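You operate a simulated robot arm through the tools that you are given. There is no shell and no other tool.

Carry out the task below with a simulated robot arm. There is one attempt and no reset: what you move stays moved.

TASK
Chill the hot tubes with the plate, then solder the two open joints.
Fine: plate back where it lay; no sound joint comes loose; park the torch and shut the gas.

The check looks at the end state, three seconds after you hand in, the way a careful person would. Anything else that was tipped, shoved, dropped, spilled or broken makes it a failure.

THE ROBOT
A 7-joint arm with a two-finger parallel gripper, fixed in place. Base frame: the origin is at the foot of the arm, x ahead of it, y to its left, z up; the work surface is at about z = 84. Units: cm, degrees, N and s.
Its first joint turns from -166.0 to 166.0 degrees. Payload 4.4 kg.
The TCP is the grasp point between the finger pads, 2.3 cm short of the fingertips. In the tool frame z runs along the fingers and y along their closing line. Largest opening 9.4 cm; finger width 3.8, thickness 1; the body of the gripper, 5.4 by 9.6 cm, starts 3.9 cm behind the TCP.
Orientation is that of the tool frame in the base frame, as a unit quaternion [x, y, z, w]. With the fingers straight down and closing along the base's y, the tool's x points along the base's -x, its y along +y and its z along -z.

THE INTERFACE
- The arm moves only by the tool arm_command. Its argument "motion" is a list of rows, each a list of 7 numbers: the gripper command, from -1 (shut) to 1 (fully open), values between in proportion, then the shift along the tool's x, y, z in units of 300 mm (1.0 is 300 mm), then the turn, a rotation vector about the tool's x, y, z in units of 120 degrees (1.0 is 120 degrees). In form: [[hand, x, y, z, wx, wy, wz], ...]. A call has 1 to 20 rows; each row is the pose to reach, as a shift and turn from the pose commanded when the call began, along the tool's axes at that moment. A call with a number of a shift or a turn outside -1 to 1 is refused whole. A row lasts 0.2 s, in which the tool goes at most 5 cm and 8.6 degrees; a call with a longer step from one row to the next is refused whole, and so is a gripper value outside its range. Where a pose cannot be reached the arm comes as near as it can. A force on the tool above 40 N (or 10 N above the force at the start of the call, whichever is more), or a blocked arm, ends the call early, and 0.2 s more pass. The fingers move at their own pace (about 7.2 cm/s each) and stop on an object; they squeeze with about 38 N. The grip force told is the motor's: it shows also when the fingers shut on nothing. Time passes only in rows, and 0.2 s behind the last, so rows that repeat a pose let the fingers close. It gives the time, the measured TCP pose, the force on the tool (base axes), the opening and the grip force at its end, in the units of the frame above (readings bear some noise), with the torque about the TCP (base axes, N m) and any sound that the robot's microphone picked up.
- Cameras (640 x 400 px; columns grow to the right, rows downward): "scene" is fixed at [5.45, 49.62, 155.35]; the picture's right is [-0.23, -0.97, 0.00], its down [-0.64, 0.15, -0.76] and it looks along [0.74, -0.17, -0.65] (base axes); focal length 279 px, centre (320, 200). "wrist" rides on the gripper at [8.6, 1.6, -7.4] in the tool frame; the picture's right is [-0.18, 0.98, 0.00], its down [-0.58, -0.11, -0.81] and it looks along [-0.79, -0.15, 0.59] (tool axes); focal length 243 px, centre (320, 200). There is no depth. A picture from a camera that has moved, and an enlarged one, comes with that camera's place and axes in the base frame and with its lens. The place of the scene camera against the robot may be out by one fixed shift of up to 1.2 cm in any direction.
- camera(camera): a new picture of that camera. No time passes.
- zoom(camera, box): a new picture of the part [left, top, right, bottom] of that camera's present view, enlarged. No time passes.
- hand_in(): hands the job in; it is judged then, once.

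Places have to be worked out from the pictures, the camera data and where the tool is seen. Open the gripper and draw the arm clear of the work before you hand the job in, unless the task says otherwise.

The tools are called after ">>>" as a command line: name --pt "numbers of a row" for each row, then --argument value for the rest, lists and objects as JSON in quotes. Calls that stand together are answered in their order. arm_command: Moves the arm, as the interface text tells. Its arguments: {"type":"object","properties":{"motion":{"type":"array"}},"required":["motion"]} The other tools are called the same way: camera (camera) takes a picture; zoom (camera, box) takes an enlarged picture of a part of a camera's view; hand_in () hands the job in.

At the start:

```text
clock: 0.0
position: [85.14, 0.17, 126.95]
ee_rot: [0.0, 1.0, 0.0, 0.001]
wrist_force: [0.6, 0.5, -0.3]
moment: [0.0, -0.02, 0.0]
finger_gap: 9.39
gripper_force: 0.1
```

scene: 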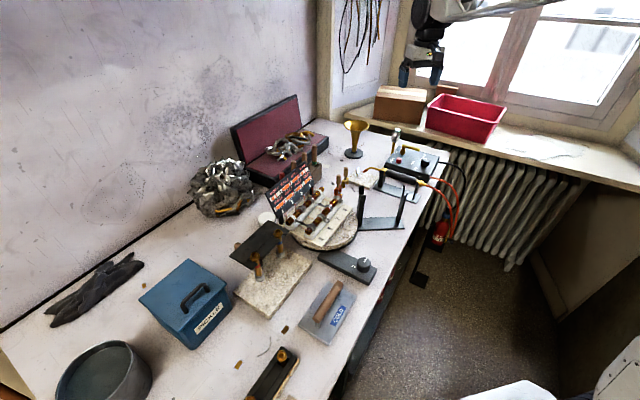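
wrist: 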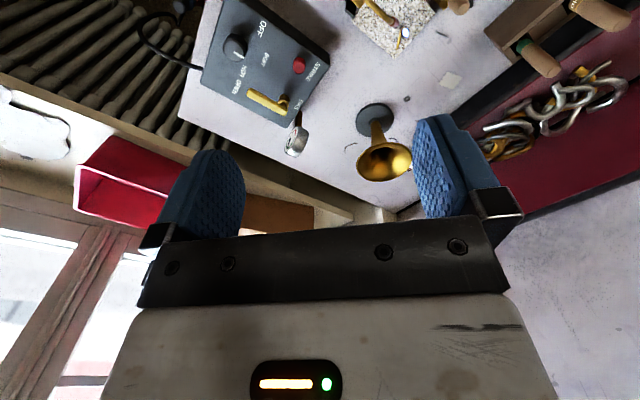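

I'll begin by looking closely at the scene with enlarged views of the bench before moving anything.

>>> zoom --camera "scene" --box '[220, 140, 380, 260]'

>>> zoom --camera "scene" --box '[340, 100, 480, 240]'

>>> zoom --camera "scene" --box '[220, 240, 400, 400]'

>>> zoom --camera "wrist" --box '[180, 0, 480, 200]'

```text
3.33 times, centred on (300, 200) of scene
camera zoom: at [5.45, 49.62, 155.35], right [-0.23, -0.97, 0.0], down [-0.64, 0.15, -0.76], along [0.74, -0.17, -0.65], focal length 931 px, centre (387, 200)
```

zoom: 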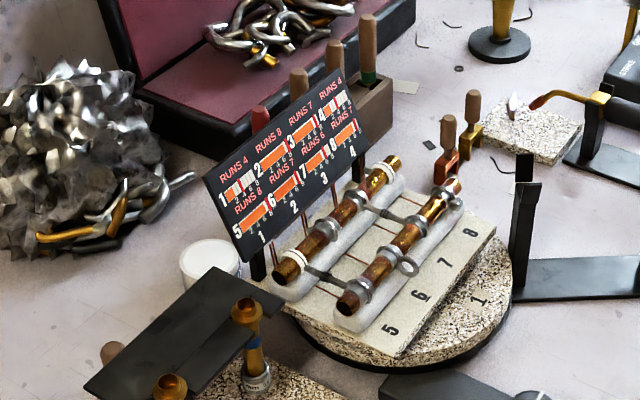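

```text
2.86 times, centred on (410, 170) of scene
camera zoom: at [5.45, 49.62, 155.35], right [-0.23, -0.97, 0.0], down [-0.64, 0.15, -0.76], along [0.74, -0.17, -0.65], focal length 798 px, centre (63, 286)
```

zoom: 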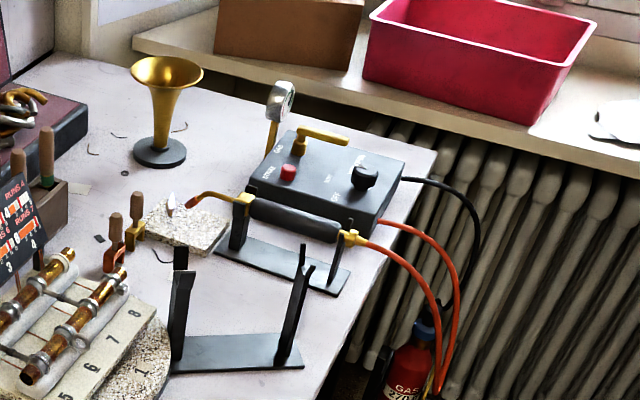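

```text
2.50 times, centred on (310, 320) of scene
camera zoom: at [5.45, 49.62, 155.35], right [-0.23, -0.97, 0.0], down [-0.64, 0.15, -0.76], along [0.74, -0.17, -0.65], focal length 698 px, centre (345, -100)
```

zoom: 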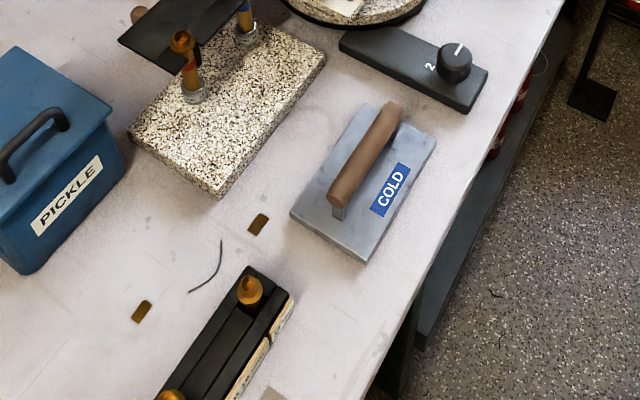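

```text
2.00 times, centred on (330, 100) of wrist
camera zoom: at [76.46, 1.85, 134.29], right [0.18, 0.98, 0.0], down [0.58, -0.11, 0.81], along [0.79, -0.15, -0.59], focal length 485 px, centre (300, 400)
```

zoom: 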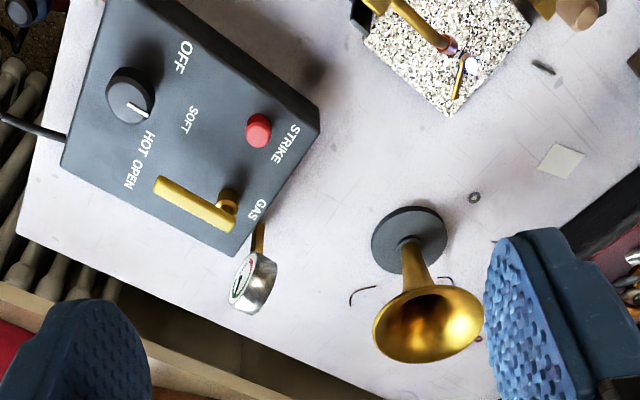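

I need finer detail: the display board, the tubes on the turntable, the black plate on the speckled block, the knob device and the control box.

>>> zoom --camera "scene" --box '[264, 155, 320, 210]'

>>> zoom --camera "scene" --box '[280, 170, 350, 225]'

>>> zoom --camera "scene" --box '[285, 190, 365, 255]'

>>> zoom --camera "scene" --box '[225, 215, 315, 320]'

>>> zoom --camera "scene" --box '[310, 240, 390, 300]'

>>> zoom --camera "scene" --box '[380, 120, 450, 180]'

>>> zoom --camera "scene" --box '[335, 155, 425, 235]'

>>> zoom --camera "scene" --box '[230, 330, 320, 400]'

```text
7.27 times, centred on (292, 182) of scene
camera zoom: at [5.45, 49.62, 155.35], right [-0.23, -0.97, 0.0], down [-0.64, 0.15, -0.76], along [0.74, -0.17, -0.65], focal length 2032 px, centre (524, 327)
```

zoom: 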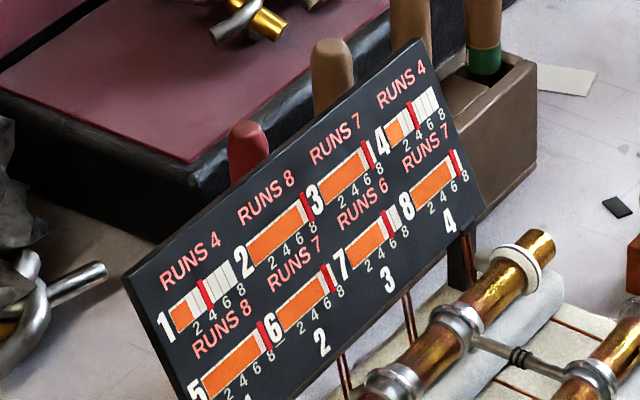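

```text
7.27 times, centred on (315, 198) of scene
camera zoom: at [5.45, 49.62, 155.35], right [-0.23, -0.97, 0.0], down [-0.64, 0.15, -0.76], along [0.74, -0.17, -0.65], focal length 2032 px, centre (356, 218)
```

zoom: 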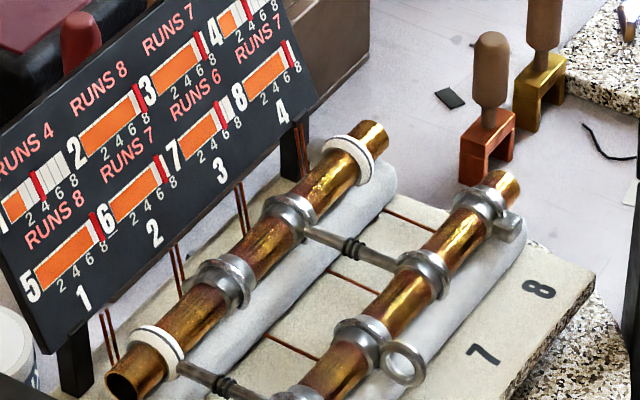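

```text
6.15 times, centred on (325, 222) of scene
camera zoom: at [5.45, 49.62, 155.35], right [-0.23, -0.97, 0.0], down [-0.64, 0.15, -0.76], along [0.74, -0.17, -0.65], focal length 1719 px, centre (289, 62)
```

zoom: 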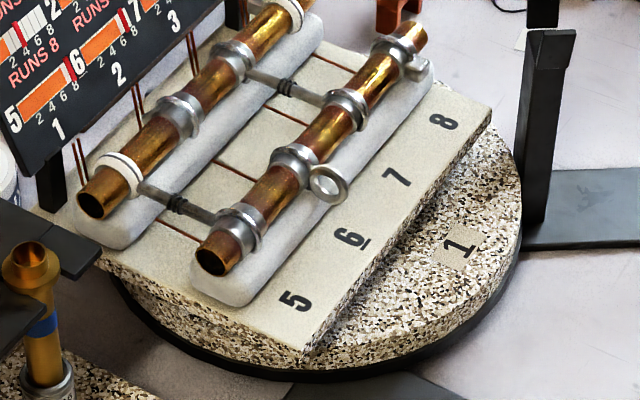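

```text
3.81 times, centred on (270, 268) of scene
camera zoom: at [5.45, 49.62, 155.35], right [-0.23, -0.97, 0.0], down [-0.64, 0.15, -0.76], along [0.74, -0.17, -0.65], focal length 1064 px, centre (510, -57)
```

zoom: 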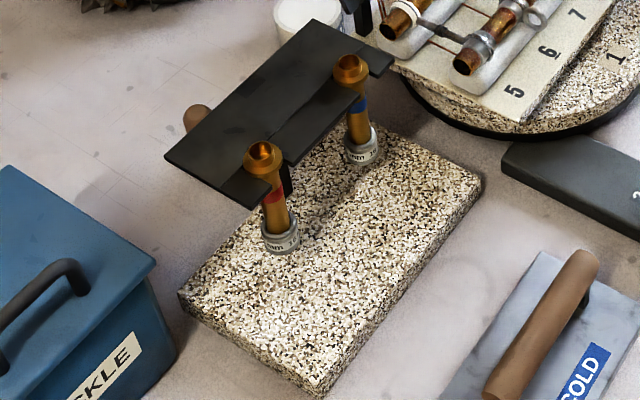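

```text
6.67 times, centred on (350, 270) of scene
camera zoom: at [5.45, 49.62, 155.35], right [-0.23, -0.97, 0.0], down [-0.64, 0.15, -0.76], along [0.74, -0.17, -0.65], focal length 1863 px, centre (120, -267)
```

zoom: 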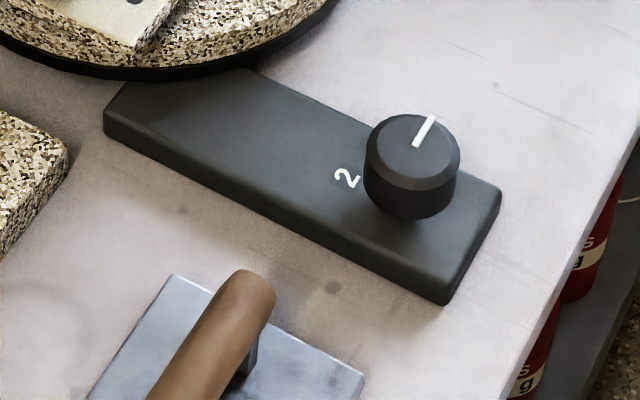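

```text
6.67 times, centred on (415, 150) of scene
camera zoom: at [5.45, 49.62, 155.35], right [-0.23, -0.97, 0.0], down [-0.64, 0.15, -0.76], along [0.74, -0.17, -0.65], focal length 1863 px, centre (-313, 533)
```

zoom: 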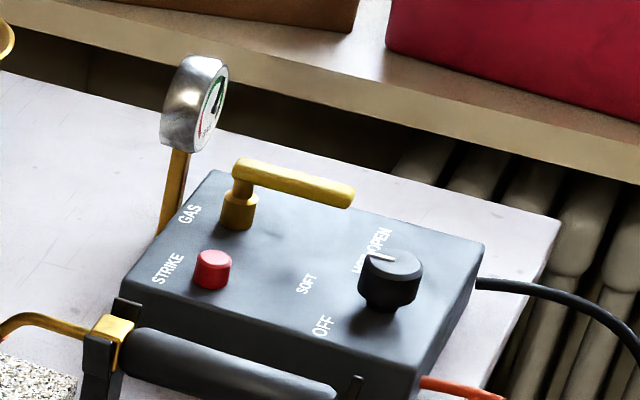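

```text
5.00 times, centred on (380, 195) of scene
camera zoom: at [5.45, 49.62, 155.35], right [-0.23, -0.97, 0.0], down [-0.64, 0.15, -0.76], along [0.74, -0.17, -0.65], focal length 1397 px, centre (20, 225)
```

zoom: 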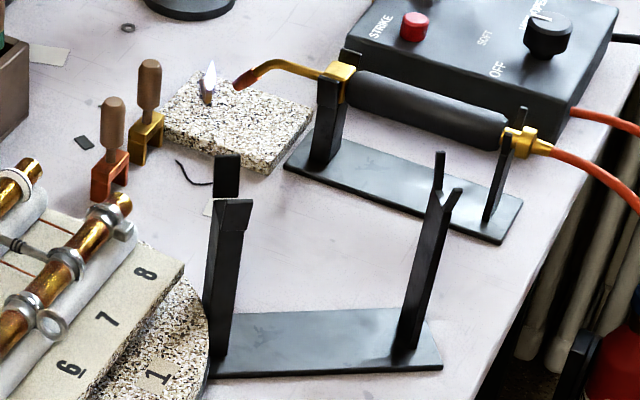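

```text
5.71 times, centred on (275, 365) of scene
camera zoom: at [5.45, 49.62, 155.35], right [-0.23, -0.97, 0.0], down [-0.64, 0.15, -0.76], along [0.74, -0.17, -0.65], focal length 1597 px, centre (577, -743)
```

zoom: 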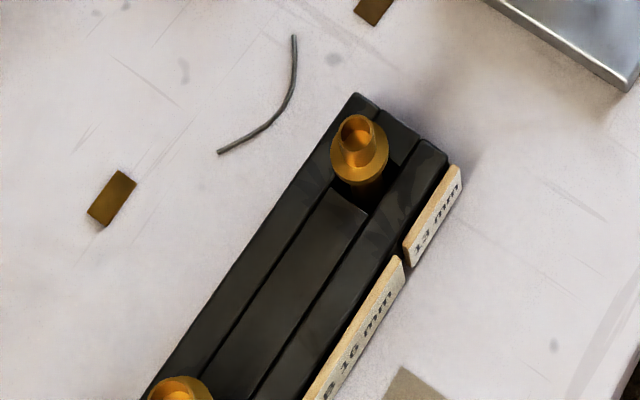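

The board seems to show a temperature bar and a "runs" mark per joint (1–8), with joints 1 and 4 wearing unmelted white rings. I'll enlarge the board rows and the joints further to read them properly.

>>> zoom --camera "scene" --box '[276, 175, 300, 190]'

>>> zoom --camera "scene" --box '[292, 160, 316, 175]'

>>> zoom --camera "scene" --box '[278, 183, 302, 198]'

>>> zoom --camera "scene" --box '[296, 170, 320, 185]'

>>> zoom --camera "scene" --box '[285, 195, 325, 225]'

>>> zoom --camera "scene" --box '[310, 175, 350, 205]'

>>> zoom --camera "scene" --box '[365, 155, 400, 190]'

>>> zoom --camera "scene" --box '[395, 145, 440, 180]'

```text
16.00 times, centred on (288, 182) of scene
camera zoom: at [5.45, 49.62, 155.35], right [-0.23, -0.97, 0.0], down [-0.64, 0.15, -0.76], along [0.74, -0.17, -0.65], focal length 4470 px, centre (832, 480)
```

zoom: 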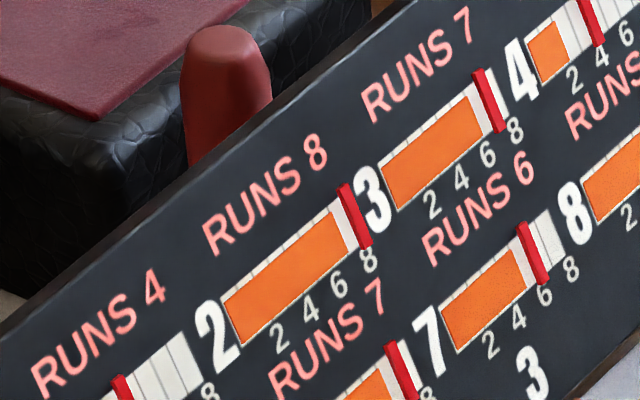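

```text
16.00 times, centred on (304, 168) of scene
camera zoom: at [5.45, 49.62, 155.35], right [-0.23, -0.97, 0.0], down [-0.64, 0.15, -0.76], along [0.74, -0.17, -0.65], focal length 4470 px, centre (576, 720)
```

zoom: 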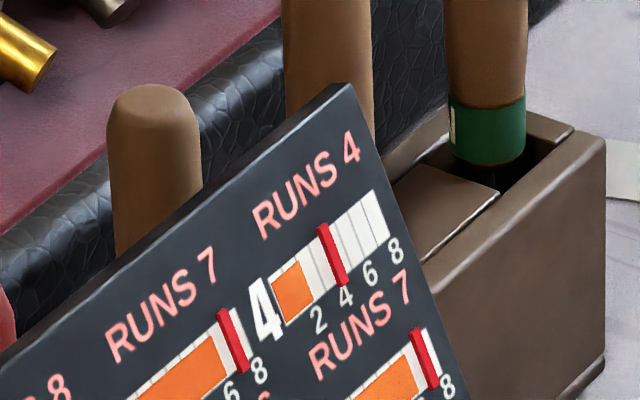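

```text
16.00 times, centred on (290, 190) of scene
camera zoom: at [5.45, 49.62, 155.35], right [-0.23, -0.97, 0.0], down [-0.64, 0.15, -0.76], along [0.74, -0.17, -0.65], focal length 4470 px, centre (800, 352)
```

zoom: 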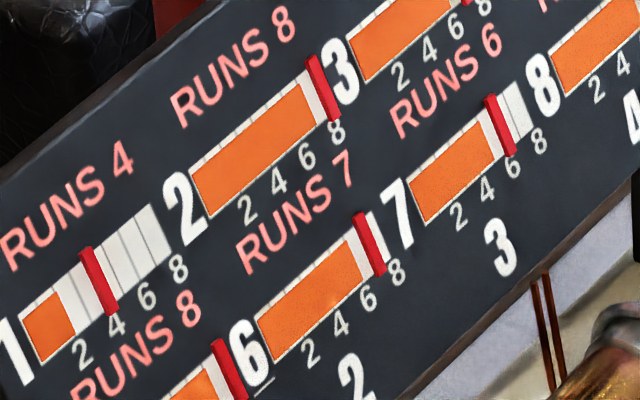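

```text
16.00 times, centred on (308, 178) of scene
camera zoom: at [5.45, 49.62, 155.35], right [-0.23, -0.97, 0.0], down [-0.64, 0.15, -0.76], along [0.74, -0.17, -0.65], focal length 4470 px, centre (512, 560)
```

zoom: 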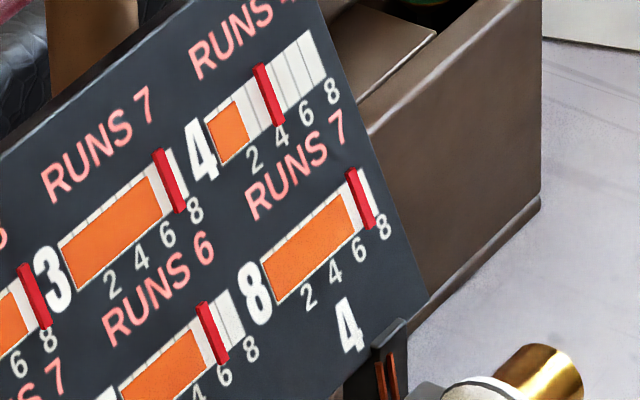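

```text
13.33 times, centred on (305, 210) of scene
camera zoom: at [5.45, 49.62, 155.35], right [-0.23, -0.97, 0.0], down [-0.64, 0.15, -0.76], along [0.74, -0.17, -0.65], focal length 3725 px, centre (520, 67)
```

zoom: 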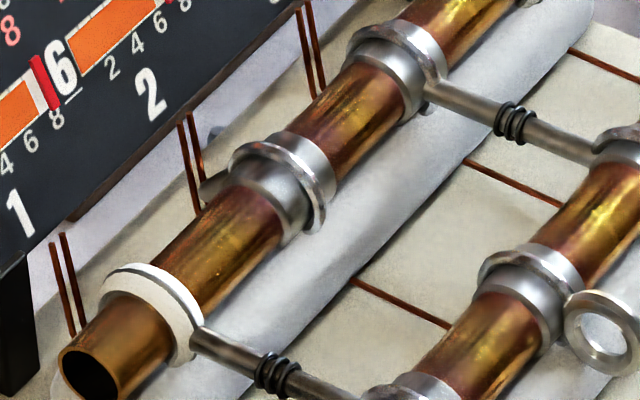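

```text
13.33 times, centred on (330, 190) of scene
camera zoom: at [5.45, 49.62, 155.35], right [-0.23, -0.97, 0.0], down [-0.64, 0.15, -0.76], along [0.74, -0.17, -0.65], focal length 3725 px, centre (187, 333)
```

zoom: 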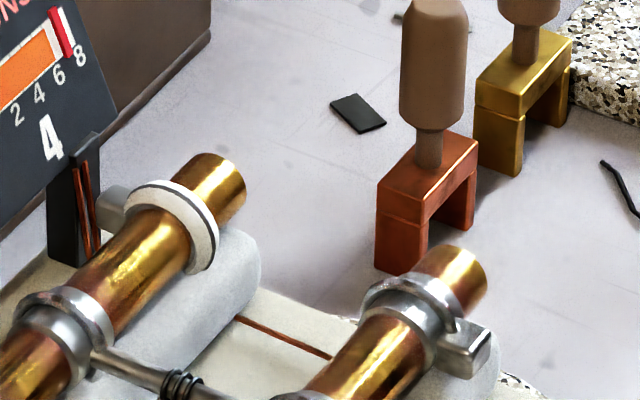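

```text
11.43 times, centred on (382, 172) of scene
camera zoom: at [5.45, 49.62, 155.35], right [-0.23, -0.97, 0.0], down [-0.64, 0.15, -0.76], along [0.74, -0.17, -0.65], focal length 3193 px, centre (-394, 514)
```

zoom: 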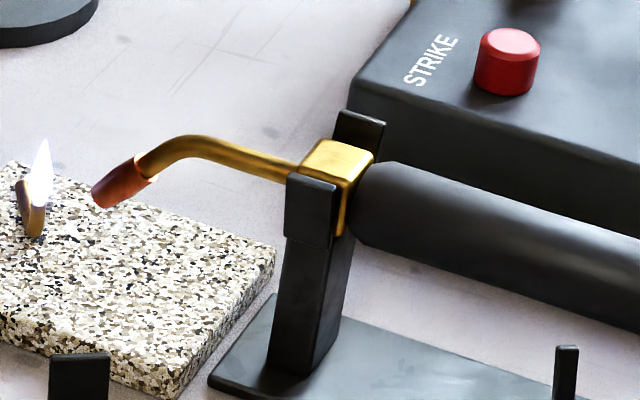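

```text
11.43 times, centred on (418, 162) of scene
camera zoom: at [5.45, 49.62, 155.35], right [-0.23, -0.97, 0.0], down [-0.64, 0.15, -0.76], along [0.74, -0.17, -0.65], focal length 3193 px, centre (-794, 629)
```

zoom: 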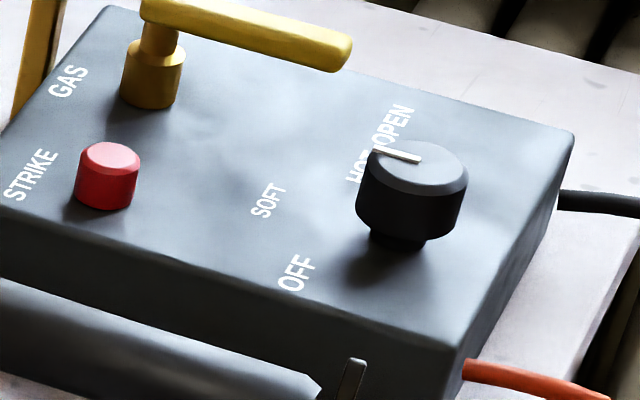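

Board reading so far: joints 1 and 4 are at ~2.3 (run at 4, open with white rings), the other sound joints sit about 1 below their melting marks. I'll move the hand up over the near side of the turntable to view it all with the wrist camera.

>>> arm_command --pt "1 0.1 0.1 0 0 0 0" --pt "1 0.2 0.2 0 0 0 0" --pt "1 0.3 0.3 0 0 0 0" --pt "1 0.4 0.4 0 0 0 0" --pt "1 0.5 0.5 0 0 0 0" --pt "1 0.6 0.6 0 0 0 0" --pt "1 0.7 0.7 0 0 0 0" --pt "1 0.8 0.8 0 0 0 0" --pt "1 0.9 0.9 0 0 0 0" --pt "1 1.0 1.0 0 0 0 0"

>>> camera --camera "wrist"

>>> camera --camera "scene"

```text
clock: 2.2
position: [54.97, 30.4, 126.89]
ee_rot: [0.001, 1.0, 0.0, 0.0]
wrist_force: [0.4, 0.4, 0.0]
moment: [-0.02, -0.02, 0.01]
finger_gap: 9.42
gripper_force: 0.1
```

```text
taken
camera wrist: at [46.35, 32.02, 134.38], right [0.18, 0.98, 0.0], down [0.58, -0.11, 0.81], along [0.79, -0.15, -0.59], focal length 243 px, centre (320, 200)
```

wrist: 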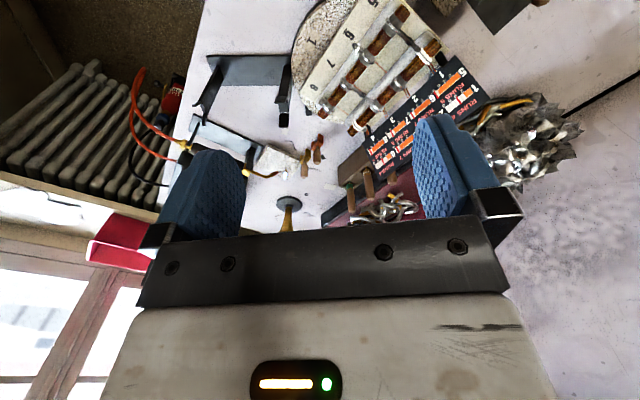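

```text
taken
```

scene: 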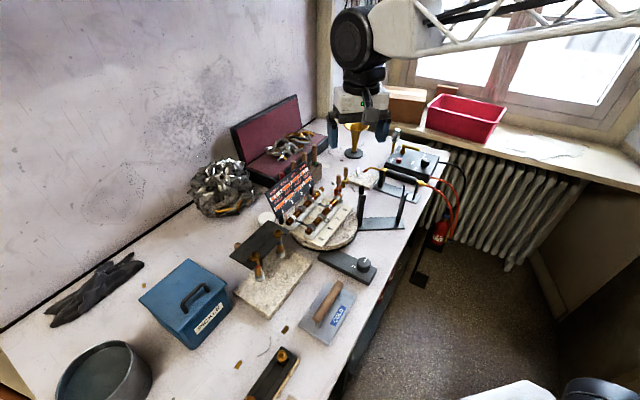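

The turntable is at the top of the wrist view; I'll enlarge that region to see the tubes, board and stands from above.

>>> zoom --camera "wrist" --box '[280, 0, 500, 140]'

>>> zoom --camera "wrist" --box '[170, 40, 340, 200]'

>>> zoom --camera "wrist" --box '[330, 0, 460, 80]'

```text
2.86 times, centred on (390, 70) of wrist
camera zoom: at [46.35, 32.02, 134.38], right [0.18, 0.98, 0.0], down [0.58, -0.11, 0.81], along [0.79, -0.15, -0.59], focal length 693 px, centre (120, 571)
```

zoom: 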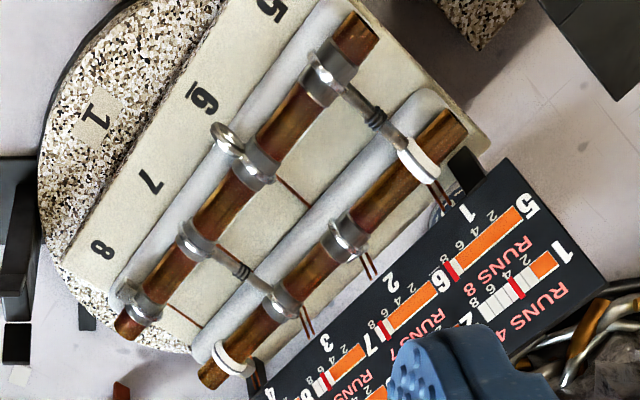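

```text
2.50 times, centred on (255, 120) of wrist
camera zoom: at [46.35, 32.02, 134.38], right [0.18, 0.98, 0.0], down [0.58, -0.11, 0.81], along [0.79, -0.15, -0.59], focal length 606 px, centre (482, 400)
```

zoom: 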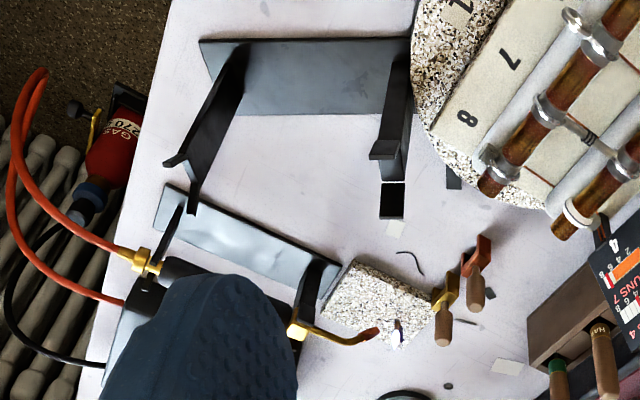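

```text
4.92 times, centred on (395, 40) of wrist
camera zoom: at [46.35, 32.02, 134.38], right [0.18, 0.98, 0.0], down [0.58, -0.11, 0.81], along [0.79, -0.15, -0.59], focal length 1194 px, centre (-49, 988)
```

zoom: 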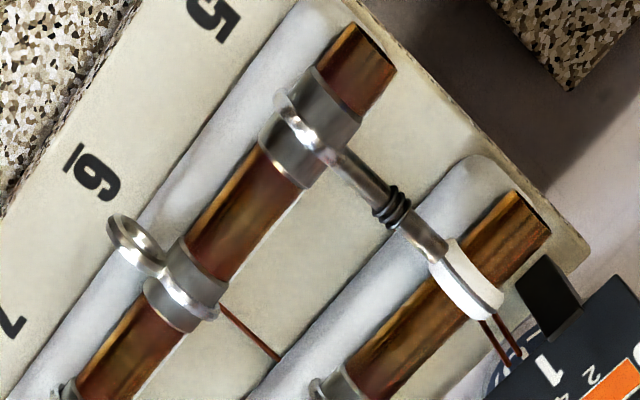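

The tubes, board and both torch stands are visible. Next I'll move over to get a close look at the torch, pilot light and control box.

>>> arm_command --pt "1 -0.07 -0.125 0.033 0 0 0" --pt "1 -0.14 -0.25 0.066 0 0 0" --pt "1 -0.21 -0.375 0.1 0 0 0" --pt "1 -0.28 -0.5 0.133 0 0 0" --pt "1 -0.35 -0.625 0.166 0 0 0" --pt "1 -0.42 -0.75 0.2 0 0 0" --pt "1 -0.49 -0.875 0.233 0 0 0" --pt "1 -0.56 -1.0 0.266 0 0 0"

>>> camera --camera "wrist"

>>> zoom --camera "wrist" --box '[120, 0, 340, 150]'

>>> zoom --camera "wrist" --box '[330, 0, 500, 120]'

```text
clock: 4.0
position: [71.59, 0.67, 119.15]
ee_rot: [0.0, 1.0, -0.001, 0.001]
wrist_force: [-0.6, -0.2, -0.1]
moment: [-0.01, -0.02, 0.02]
finger_gap: 9.4
gripper_force: 0.1
```

```text
taken
camera wrist: at [62.87, 2.28, 126.58], right [0.18, 0.98, 0.0], down [0.58, -0.11, 0.81], along [0.79, -0.15, -0.59], focal length 243 px, centre (320, 200)
```

wrist: 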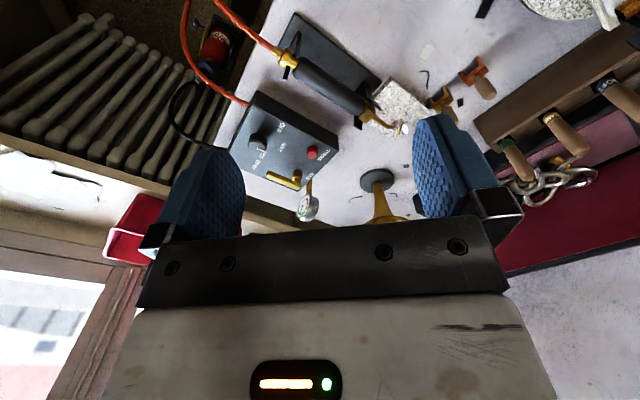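

```text
2.67 times, centred on (230, 75) of wrist
camera zoom: at [62.87, 2.28, 126.58], right [0.18, 0.98, 0.0], down [0.58, -0.11, 0.81], along [0.79, -0.15, -0.59], focal length 647 px, centre (560, 533)
```

zoom: 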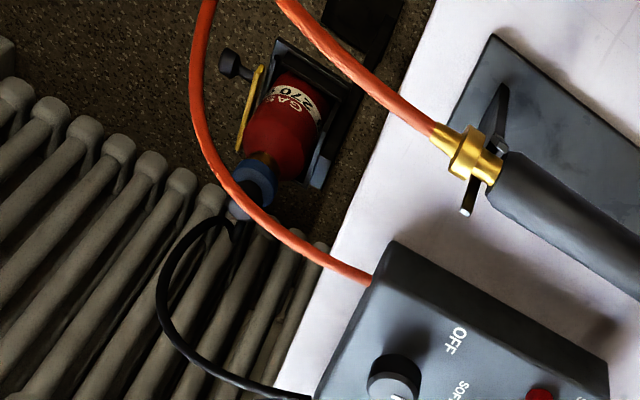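

```text
3.33 times, centred on (415, 60) of wrist
camera zoom: at [62.87, 2.28, 126.58], right [0.18, 0.98, 0.0], down [0.58, -0.11, 0.81], along [0.79, -0.15, -0.59], focal length 809 px, centre (3, 667)
```

zoom: 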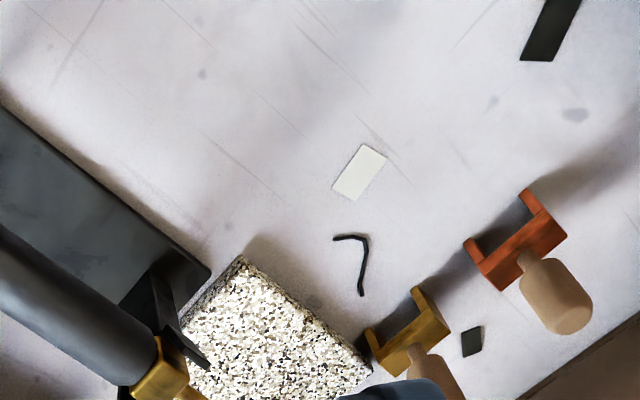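

>>> zoom --camera "wrist" --box '[220, 90, 345, 215]'

>>> zoom --camera "wrist" --box '[270, 40, 440, 150]'

>>> zoom --camera "wrist" --box '[350, 90, 430, 150]'

>>> zoom --camera "wrist" --box '[280, 160, 340, 225]'

```text
3.20 times, centred on (282, 152) of wrist
camera zoom: at [62.87, 2.28, 126.58], right [0.18, 0.98, 0.0], down [0.58, -0.11, 0.81], along [0.79, -0.15, -0.59], focal length 776 px, centre (440, 352)
```

zoom: 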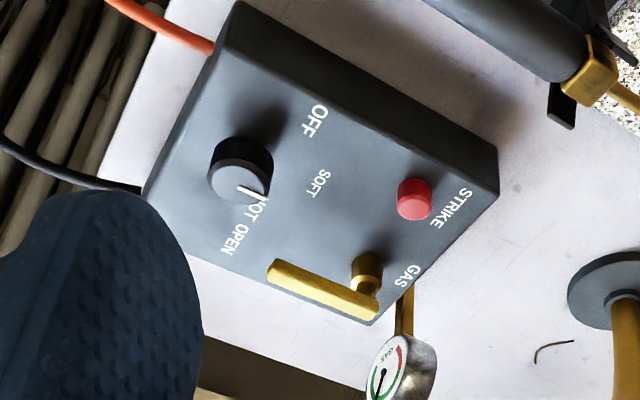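

```text
3.64 times, centred on (355, 95) of wrist
camera zoom: at [62.87, 2.28, 126.58], right [0.18, 0.98, 0.0], down [0.58, -0.11, 0.81], along [0.79, -0.15, -0.59], focal length 882 px, centre (193, 582)
```

zoom: 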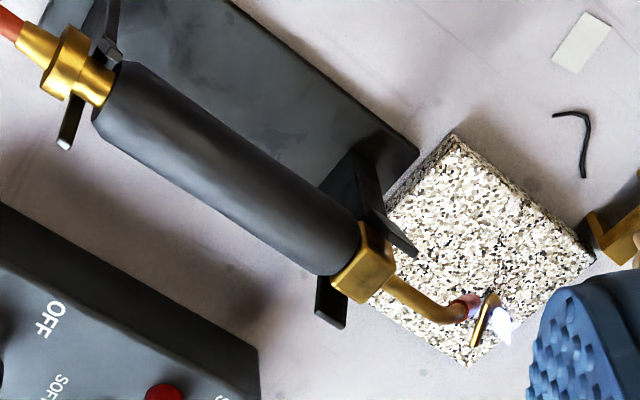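

```text
6.67 times, centred on (390, 120) of wrist
camera zoom: at [62.87, 2.28, 126.58], right [0.18, 0.98, 0.0], down [0.58, -0.11, 0.81], along [0.79, -0.15, -0.59], focal length 1618 px, centre (-147, 733)
```

zoom: 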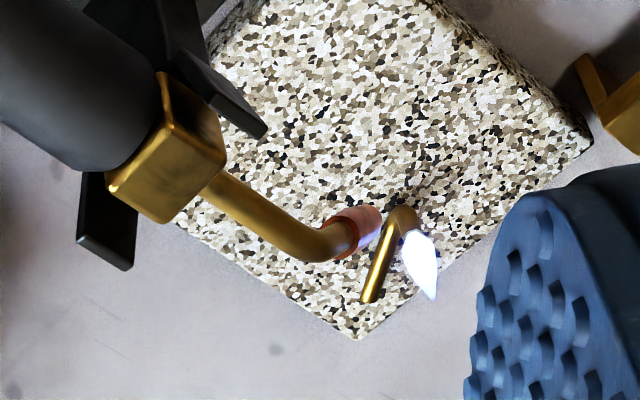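

```text
6.15 times, centred on (310, 192) of wrist
camera zoom: at [62.87, 2.28, 126.58], right [0.18, 0.98, 0.0], down [0.58, -0.11, 0.81], along [0.79, -0.15, -0.59], focal length 1493 px, centre (382, 246)
```

zoom: 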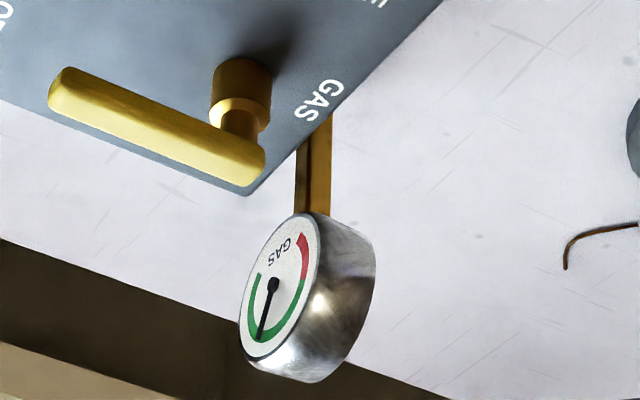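

The gauge needle is in the green and the gas lever points at OPEN; the knob seems to point near HOT. I'll zoom hard on the torch tip, pilot and knob to see whether the torch is burning.

>>> zoom --camera "wrist" --box '[388, 110, 418, 140]'

>>> zoom --camera "wrist" --box '[240, 115, 290, 175]'

>>> zoom --camera "scene" --box '[355, 160, 380, 180]'

>>> zoom --camera "scene" --box '[415, 150, 445, 172]'

```text
13.33 times, centred on (403, 125) of wrist
camera zoom: at [62.87, 2.28, 126.58], right [0.18, 0.98, 0.0], down [0.58, -0.11, 0.81], along [0.79, -0.15, -0.59], focal length 3235 px, centre (-787, 1200)
```

zoom: 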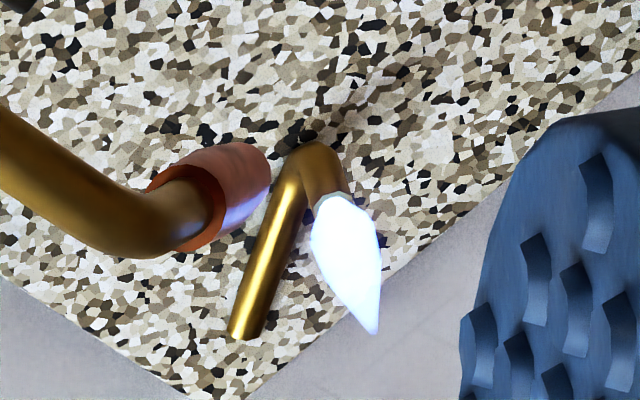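

```text
6.67 times, centred on (265, 145) of wrist
camera zoom: at [62.87, 2.28, 126.58], right [0.18, 0.98, 0.0], down [0.58, -0.11, 0.81], along [0.79, -0.15, -0.59], focal length 1618 px, centre (687, 567)
```

zoom: 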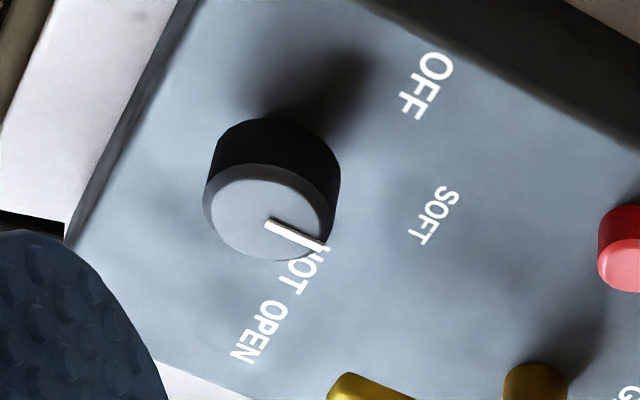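

```text
16.00 times, centred on (368, 170) of scene
camera zoom: at [5.45, 49.62, 155.35], right [-0.23, -0.97, 0.0], down [-0.64, 0.15, -0.76], along [0.74, -0.17, -0.65], focal length 4470 px, centre (-440, 680)
```

zoom: 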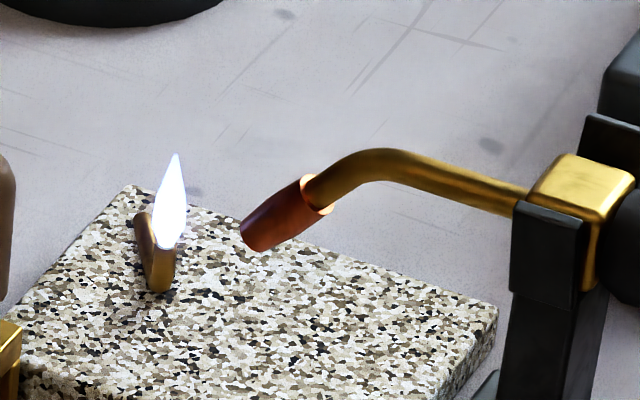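

```text
16.00 times, centred on (430, 161) of scene
camera zoom: at [5.45, 49.62, 155.35], right [-0.23, -0.97, 0.0], down [-0.64, 0.15, -0.76], along [0.74, -0.17, -0.65], focal length 4470 px, centre (-1440, 824)
```

zoom: 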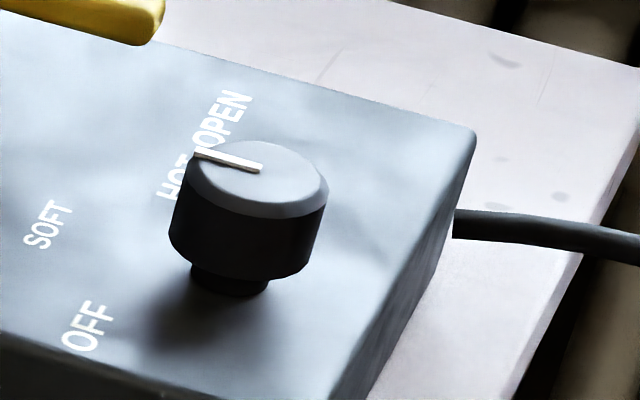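

The torch appears unlit with the knob at HOT, lever at OPEN, and a small pilot flame burning in front of it. I'll check the board again for drift over time, then go view the cold plate and turntable from closer.

>>> zoom --camera "scene" --box '[270, 155, 322, 207]'

>>> arm_command --pt "1 0.1 0.12 0 0 0 0" --pt "1 0.2 0.24 0 0 0 0" --pt "1 0.3 0.36 0 0 0 0" --pt "1 0.4 0.48 0 0 0 0" --pt "1 0.5 0.6 0 0 0 0" --pt "1 0.6 0.72 0 0 0 0" --pt "1 0.7 0.84 0 0 0 0" --pt "1 0.8 0.95 0 0 0 0" --pt "1 0.9 1.0 0 0 0 0" --pt "1 1.0 1.0 0 0 0 0"

>>> camera --camera "wrist"

```text
7.69 times, centred on (296, 181) of scene
camera zoom: at [5.45, 49.62, 155.35], right [-0.23, -0.97, 0.0], down [-0.64, 0.15, -0.76], along [0.74, -0.17, -0.65], focal length 2149 px, centre (505, 346)
```

zoom: 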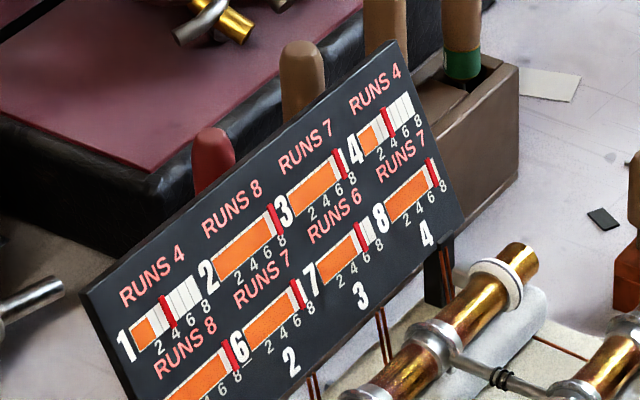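

```text
clock: 6.2
position: [41.9, 30.13, 118.93]
ee_rot: [0.0, 1.0, 0.0, 0.0]
wrist_force: [-0.2, 0.6, -0.7]
moment: [0.0, -0.02, 0.0]
finger_gap: 9.41
gripper_force: 0.0
```

```text
taken
camera wrist: at [33.29, 31.66, 126.2], right [0.18, 0.98, 0.0], down [0.58, -0.11, 0.81], along [0.79, -0.15, -0.59], focal length 243 px, centre (320, 200)
```

wrist: 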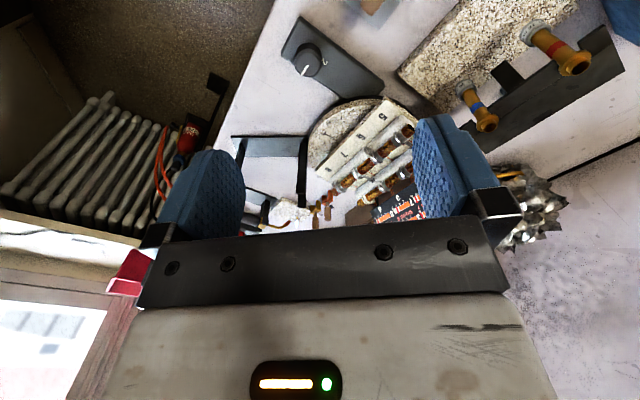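

The bars are stable. I'll zoom on the knob unit and the tube block from here.

>>> zoom --camera "wrist" --box '[270, 10, 390, 100]'

>>> zoom --camera "wrist" --box '[295, 80, 425, 210]'

>>> zoom --camera "wrist" --box '[390, 0, 640, 160]'

```text
4.44 times, centred on (330, 55) of wrist
camera zoom: at [33.29, 31.66, 126.2], right [0.18, 0.98, 0.0], down [0.58, -0.11, 0.81], along [0.79, -0.15, -0.59], focal length 1078 px, centre (276, 844)
```

zoom: 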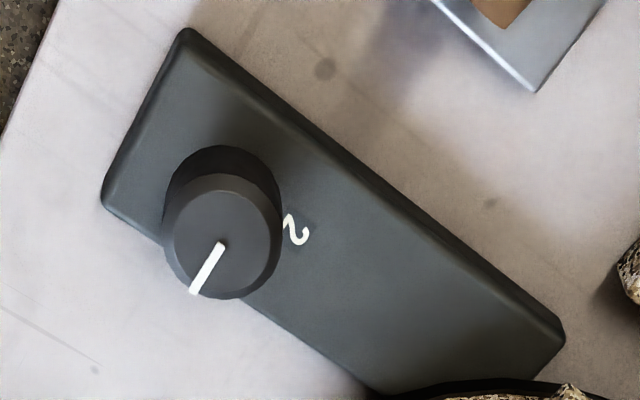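

```text
3.08 times, centred on (360, 145) of wrist
camera zoom: at [33.29, 31.66, 126.2], right [0.18, 0.98, 0.0], down [0.58, -0.11, 0.81], along [0.79, -0.15, -0.59], focal length 746 px, centre (197, 369)
```

zoom: 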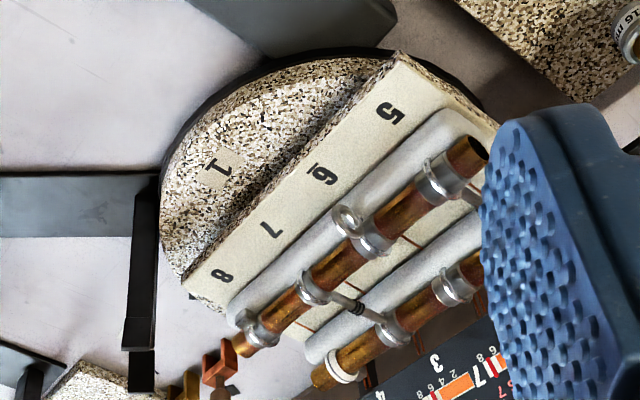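

```text
2.50 times, centred on (515, 80) of wrist
camera zoom: at [33.29, 31.66, 126.2], right [0.18, 0.98, 0.0], down [0.58, -0.11, 0.81], along [0.79, -0.15, -0.59], focal length 606 px, centre (-168, 500)
```

zoom: 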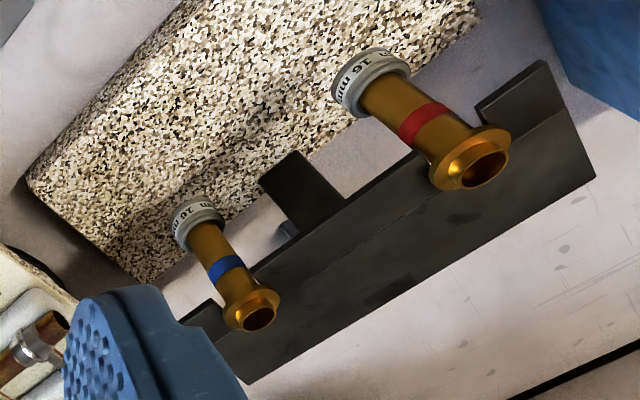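

Next I'll back the hand toward the base to see the cold plate with the wrist camera and measure its handle.

>>> arm_command --pt "1 0.13 0.02 0.03 0 0 0" --pt "1 0.26 0.04 0.06 0 0 0" --pt "1 0.39 0.06 0.09 0 0 0" --pt "1 0.5 0.1 0.12 0 0 0"

>>> camera --camera "wrist"

>>> zoom --camera "wrist" --box '[240, 0, 440, 130]'

```text
clock: 7.2
position: [27.02, 33.25, 115.41]
ee_rot: [0.0, 1.0, 0.0, 0.001]
wrist_force: [0.0, 0.4, -0.4]
moment: [0.02, -0.01, 0.0]
finger_gap: 9.4
gripper_force: 0.1
```

```text
taken
camera wrist: at [18.33, 34.9, 122.84], right [0.18, 0.98, 0.0], down [0.58, -0.11, 0.81], along [0.79, -0.15, -0.59], focal length 243 px, centre (320, 200)
```

wrist: 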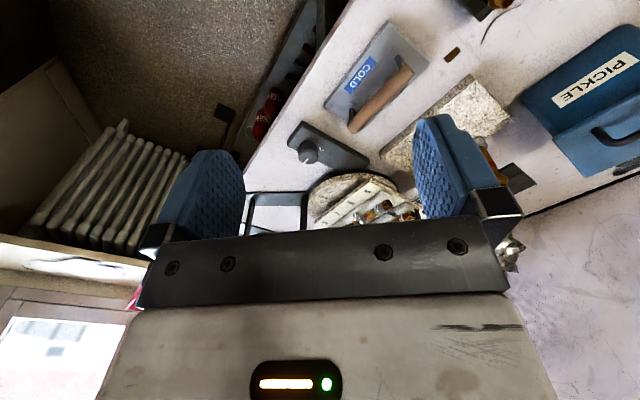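

```text
3.08 times, centred on (340, 65) of wrist
camera zoom: at [18.33, 34.9, 122.84], right [0.18, 0.98, 0.0], down [0.58, -0.11, 0.81], along [0.79, -0.15, -0.59], focal length 746 px, centre (258, 615)
```

zoom: 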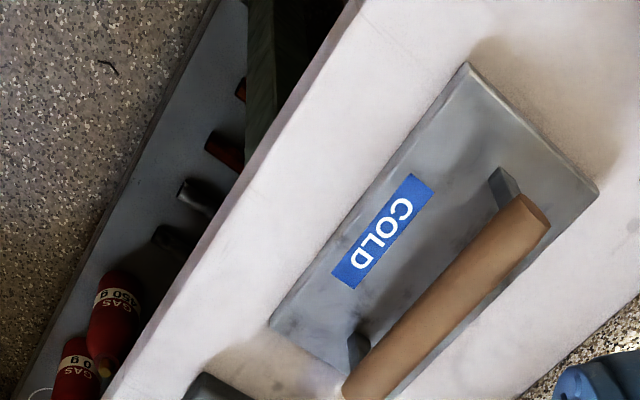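

From both cameras the plate is about 15×9 cm, centred near (40, 39.5) with its handle running along (0.71,−0.70) at z≈91 — parallel to the tubes. I'll turn the hand 45° so the fingers close across the handle and hover above it for a check.

>>> arm_command --pt "1 -0.06 0.03 0.05 0 0 0.055" --pt "1 -0.12 0.06 0.1 0 0 0.11" --pt "1 -0.18 0.09 0.16 0 0 0.165" --pt "1 -0.24 0.12 0.22 0 0 0.22" --pt "1 -0.3 0.15 0.28 0 0 0.275" --pt "1 -0.36 0.18 0.33 0 0 0.33" --pt "1 -0.41 0.215 0.38 0 0 0.375" --pt "1 -0.41 0.215 0.38 0 0 0.375"

>>> camera --camera "wrist"

>>> zoom --camera "scene" --box '[270, 220, 400, 350]'

```text
clock: 9.0
position: [39.4, 39.79, 103.87]
ee_rot: [0.383, 0.924, 0.0, 0.0]
wrist_force: [-0.2, 0.3, 0.5]
moment: [-0.01, -0.01, 0.02]
finger_gap: 9.41
gripper_force: 0.1
```

```text
taken
camera wrist: at [34.31, 47.06, 111.29], right [0.83, 0.56, 0.0], down [0.33, -0.49, 0.81], along [0.45, -0.67, -0.59], focal length 243 px, centre (320, 200)
```

wrist: 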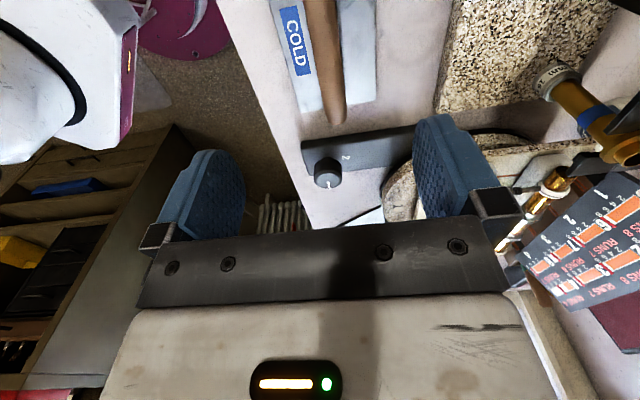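

```text
3.08 times, centred on (335, 285) of scene
camera zoom: at [5.45, 49.62, 155.35], right [-0.23, -0.97, 0.0], down [-0.64, 0.15, -0.76], along [0.74, -0.17, -0.65], focal length 860 px, centre (274, -62)
```

zoom: 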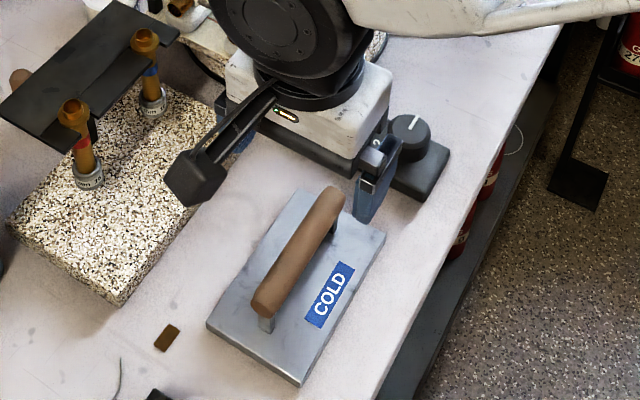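

The hand is above the handle. I'll zoom the wrist view to measure the handle's lateral offset and angle with respect to the fingers.

>>> zoom --camera "wrist" --box '[230, 0, 430, 130]'

```text
3.08 times, centred on (330, 65) of wrist
camera zoom: at [34.31, 47.06, 111.29], right [0.83, 0.56, 0.0], down [0.33, -0.49, 0.81], along [0.45, -0.67, -0.59], focal length 746 px, centre (289, 615)
```

zoom: 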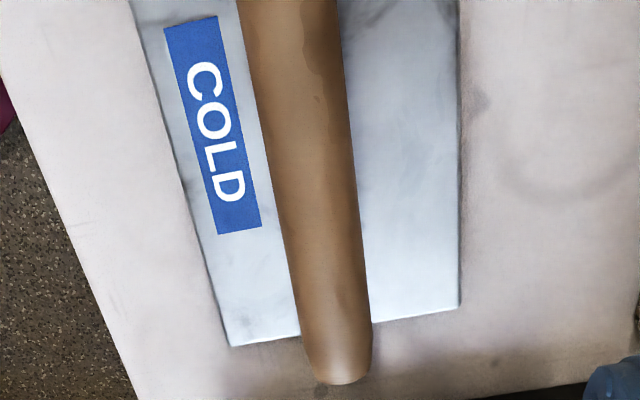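

The handle runs exactly along the tool x-axis, offset about +0.65 cm in tool y and centred ~0.8 cm toward −x. I'll shift, go down to z≈90 with the fingers open, and look again before closing.

>>> arm_command --pt "1 -0.027 0.021 0.0 0 0 0" --pt "1 -0.027 0.021 0.12 0 0 0" --pt "1 -0.027 0.021 0.24 0 0 0" --pt "1 -0.027 0.021 0.35 0 0 0" --pt "1 -0.027 0.021 0.42 0 0 0" --pt "1 -0.027 0.021 0.455 0 0 0"

>>> camera --camera "wrist"

>>> zoom --camera "scene" --box '[270, 230, 390, 350]'

```text
clock: 10.4
position: [40.41, 39.65, 90.42]
ee_rot: [0.383, 0.924, 0.0, 0.0]
wrist_force: [-0.2, 1.0, 0.5]
moment: [-0.01, -0.01, 0.03]
finger_gap: 9.42
gripper_force: 0.1
```

```text
taken
camera wrist: at [35.41, 46.87, 97.66], right [0.83, 0.56, 0.0], down [0.33, -0.49, 0.81], along [0.46, -0.67, -0.59], focal length 243 px, centre (320, 200)
```

wrist: 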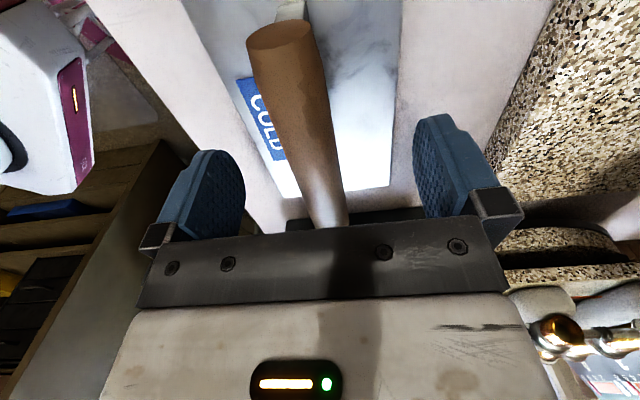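

```text
3.33 times, centred on (330, 290) of scene
camera zoom: at [5.45, 49.62, 155.35], right [-0.23, -0.97, 0.0], down [-0.64, 0.15, -0.76], along [0.74, -0.17, -0.65], focal length 931 px, centre (287, -100)
```

zoom: 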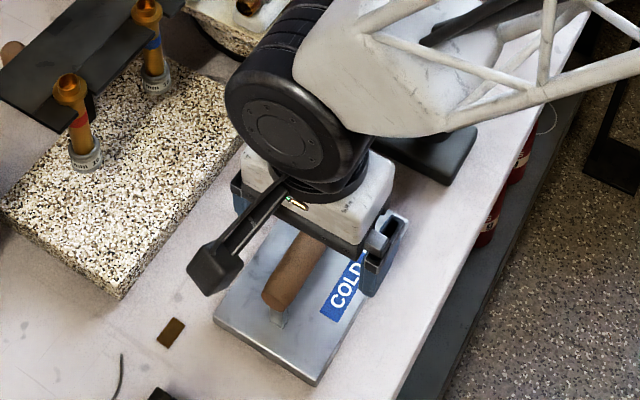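

The handle sits centred between the fingers at TCP height. I'll close on it now.

>>> arm_command --pt "-1 0 0 0 0 0 0" --pt "-1 0 0 0 0 0 0" --pt "-1 0 0 0 0 0 0" --pt "-1 0 0 0 0 0 0" --pt "-1 0 0 0 0 0 0"

>>> camera --camera "wrist"

```text
clock: 11.6
position: [40.52, 39.57, 90.39]
ee_rot: [0.383, 0.924, 0.0, 0.0]
wrist_force: [-1.3, -2.1, 1.0]
moment: [-0.04, 0.02, -0.01]
finger_gap: 2.26
gripper_force: 38.2
```

```text
taken
camera wrist: at [35.4, 46.85, 97.65], right [0.83, 0.56, 0.0], down [0.33, -0.49, 0.81], along [0.46, -0.67, -0.59], focal length 243 px, centre (320, 200)
```

wrist: 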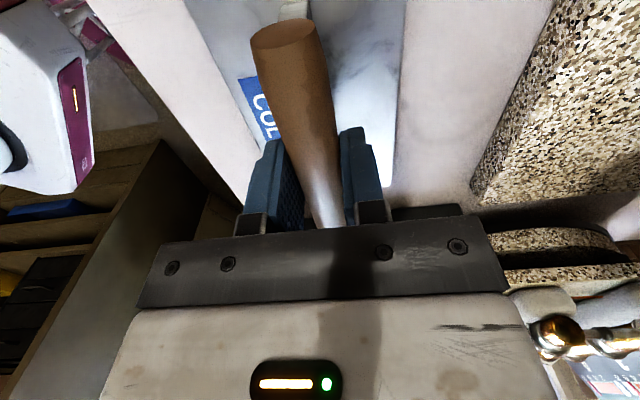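

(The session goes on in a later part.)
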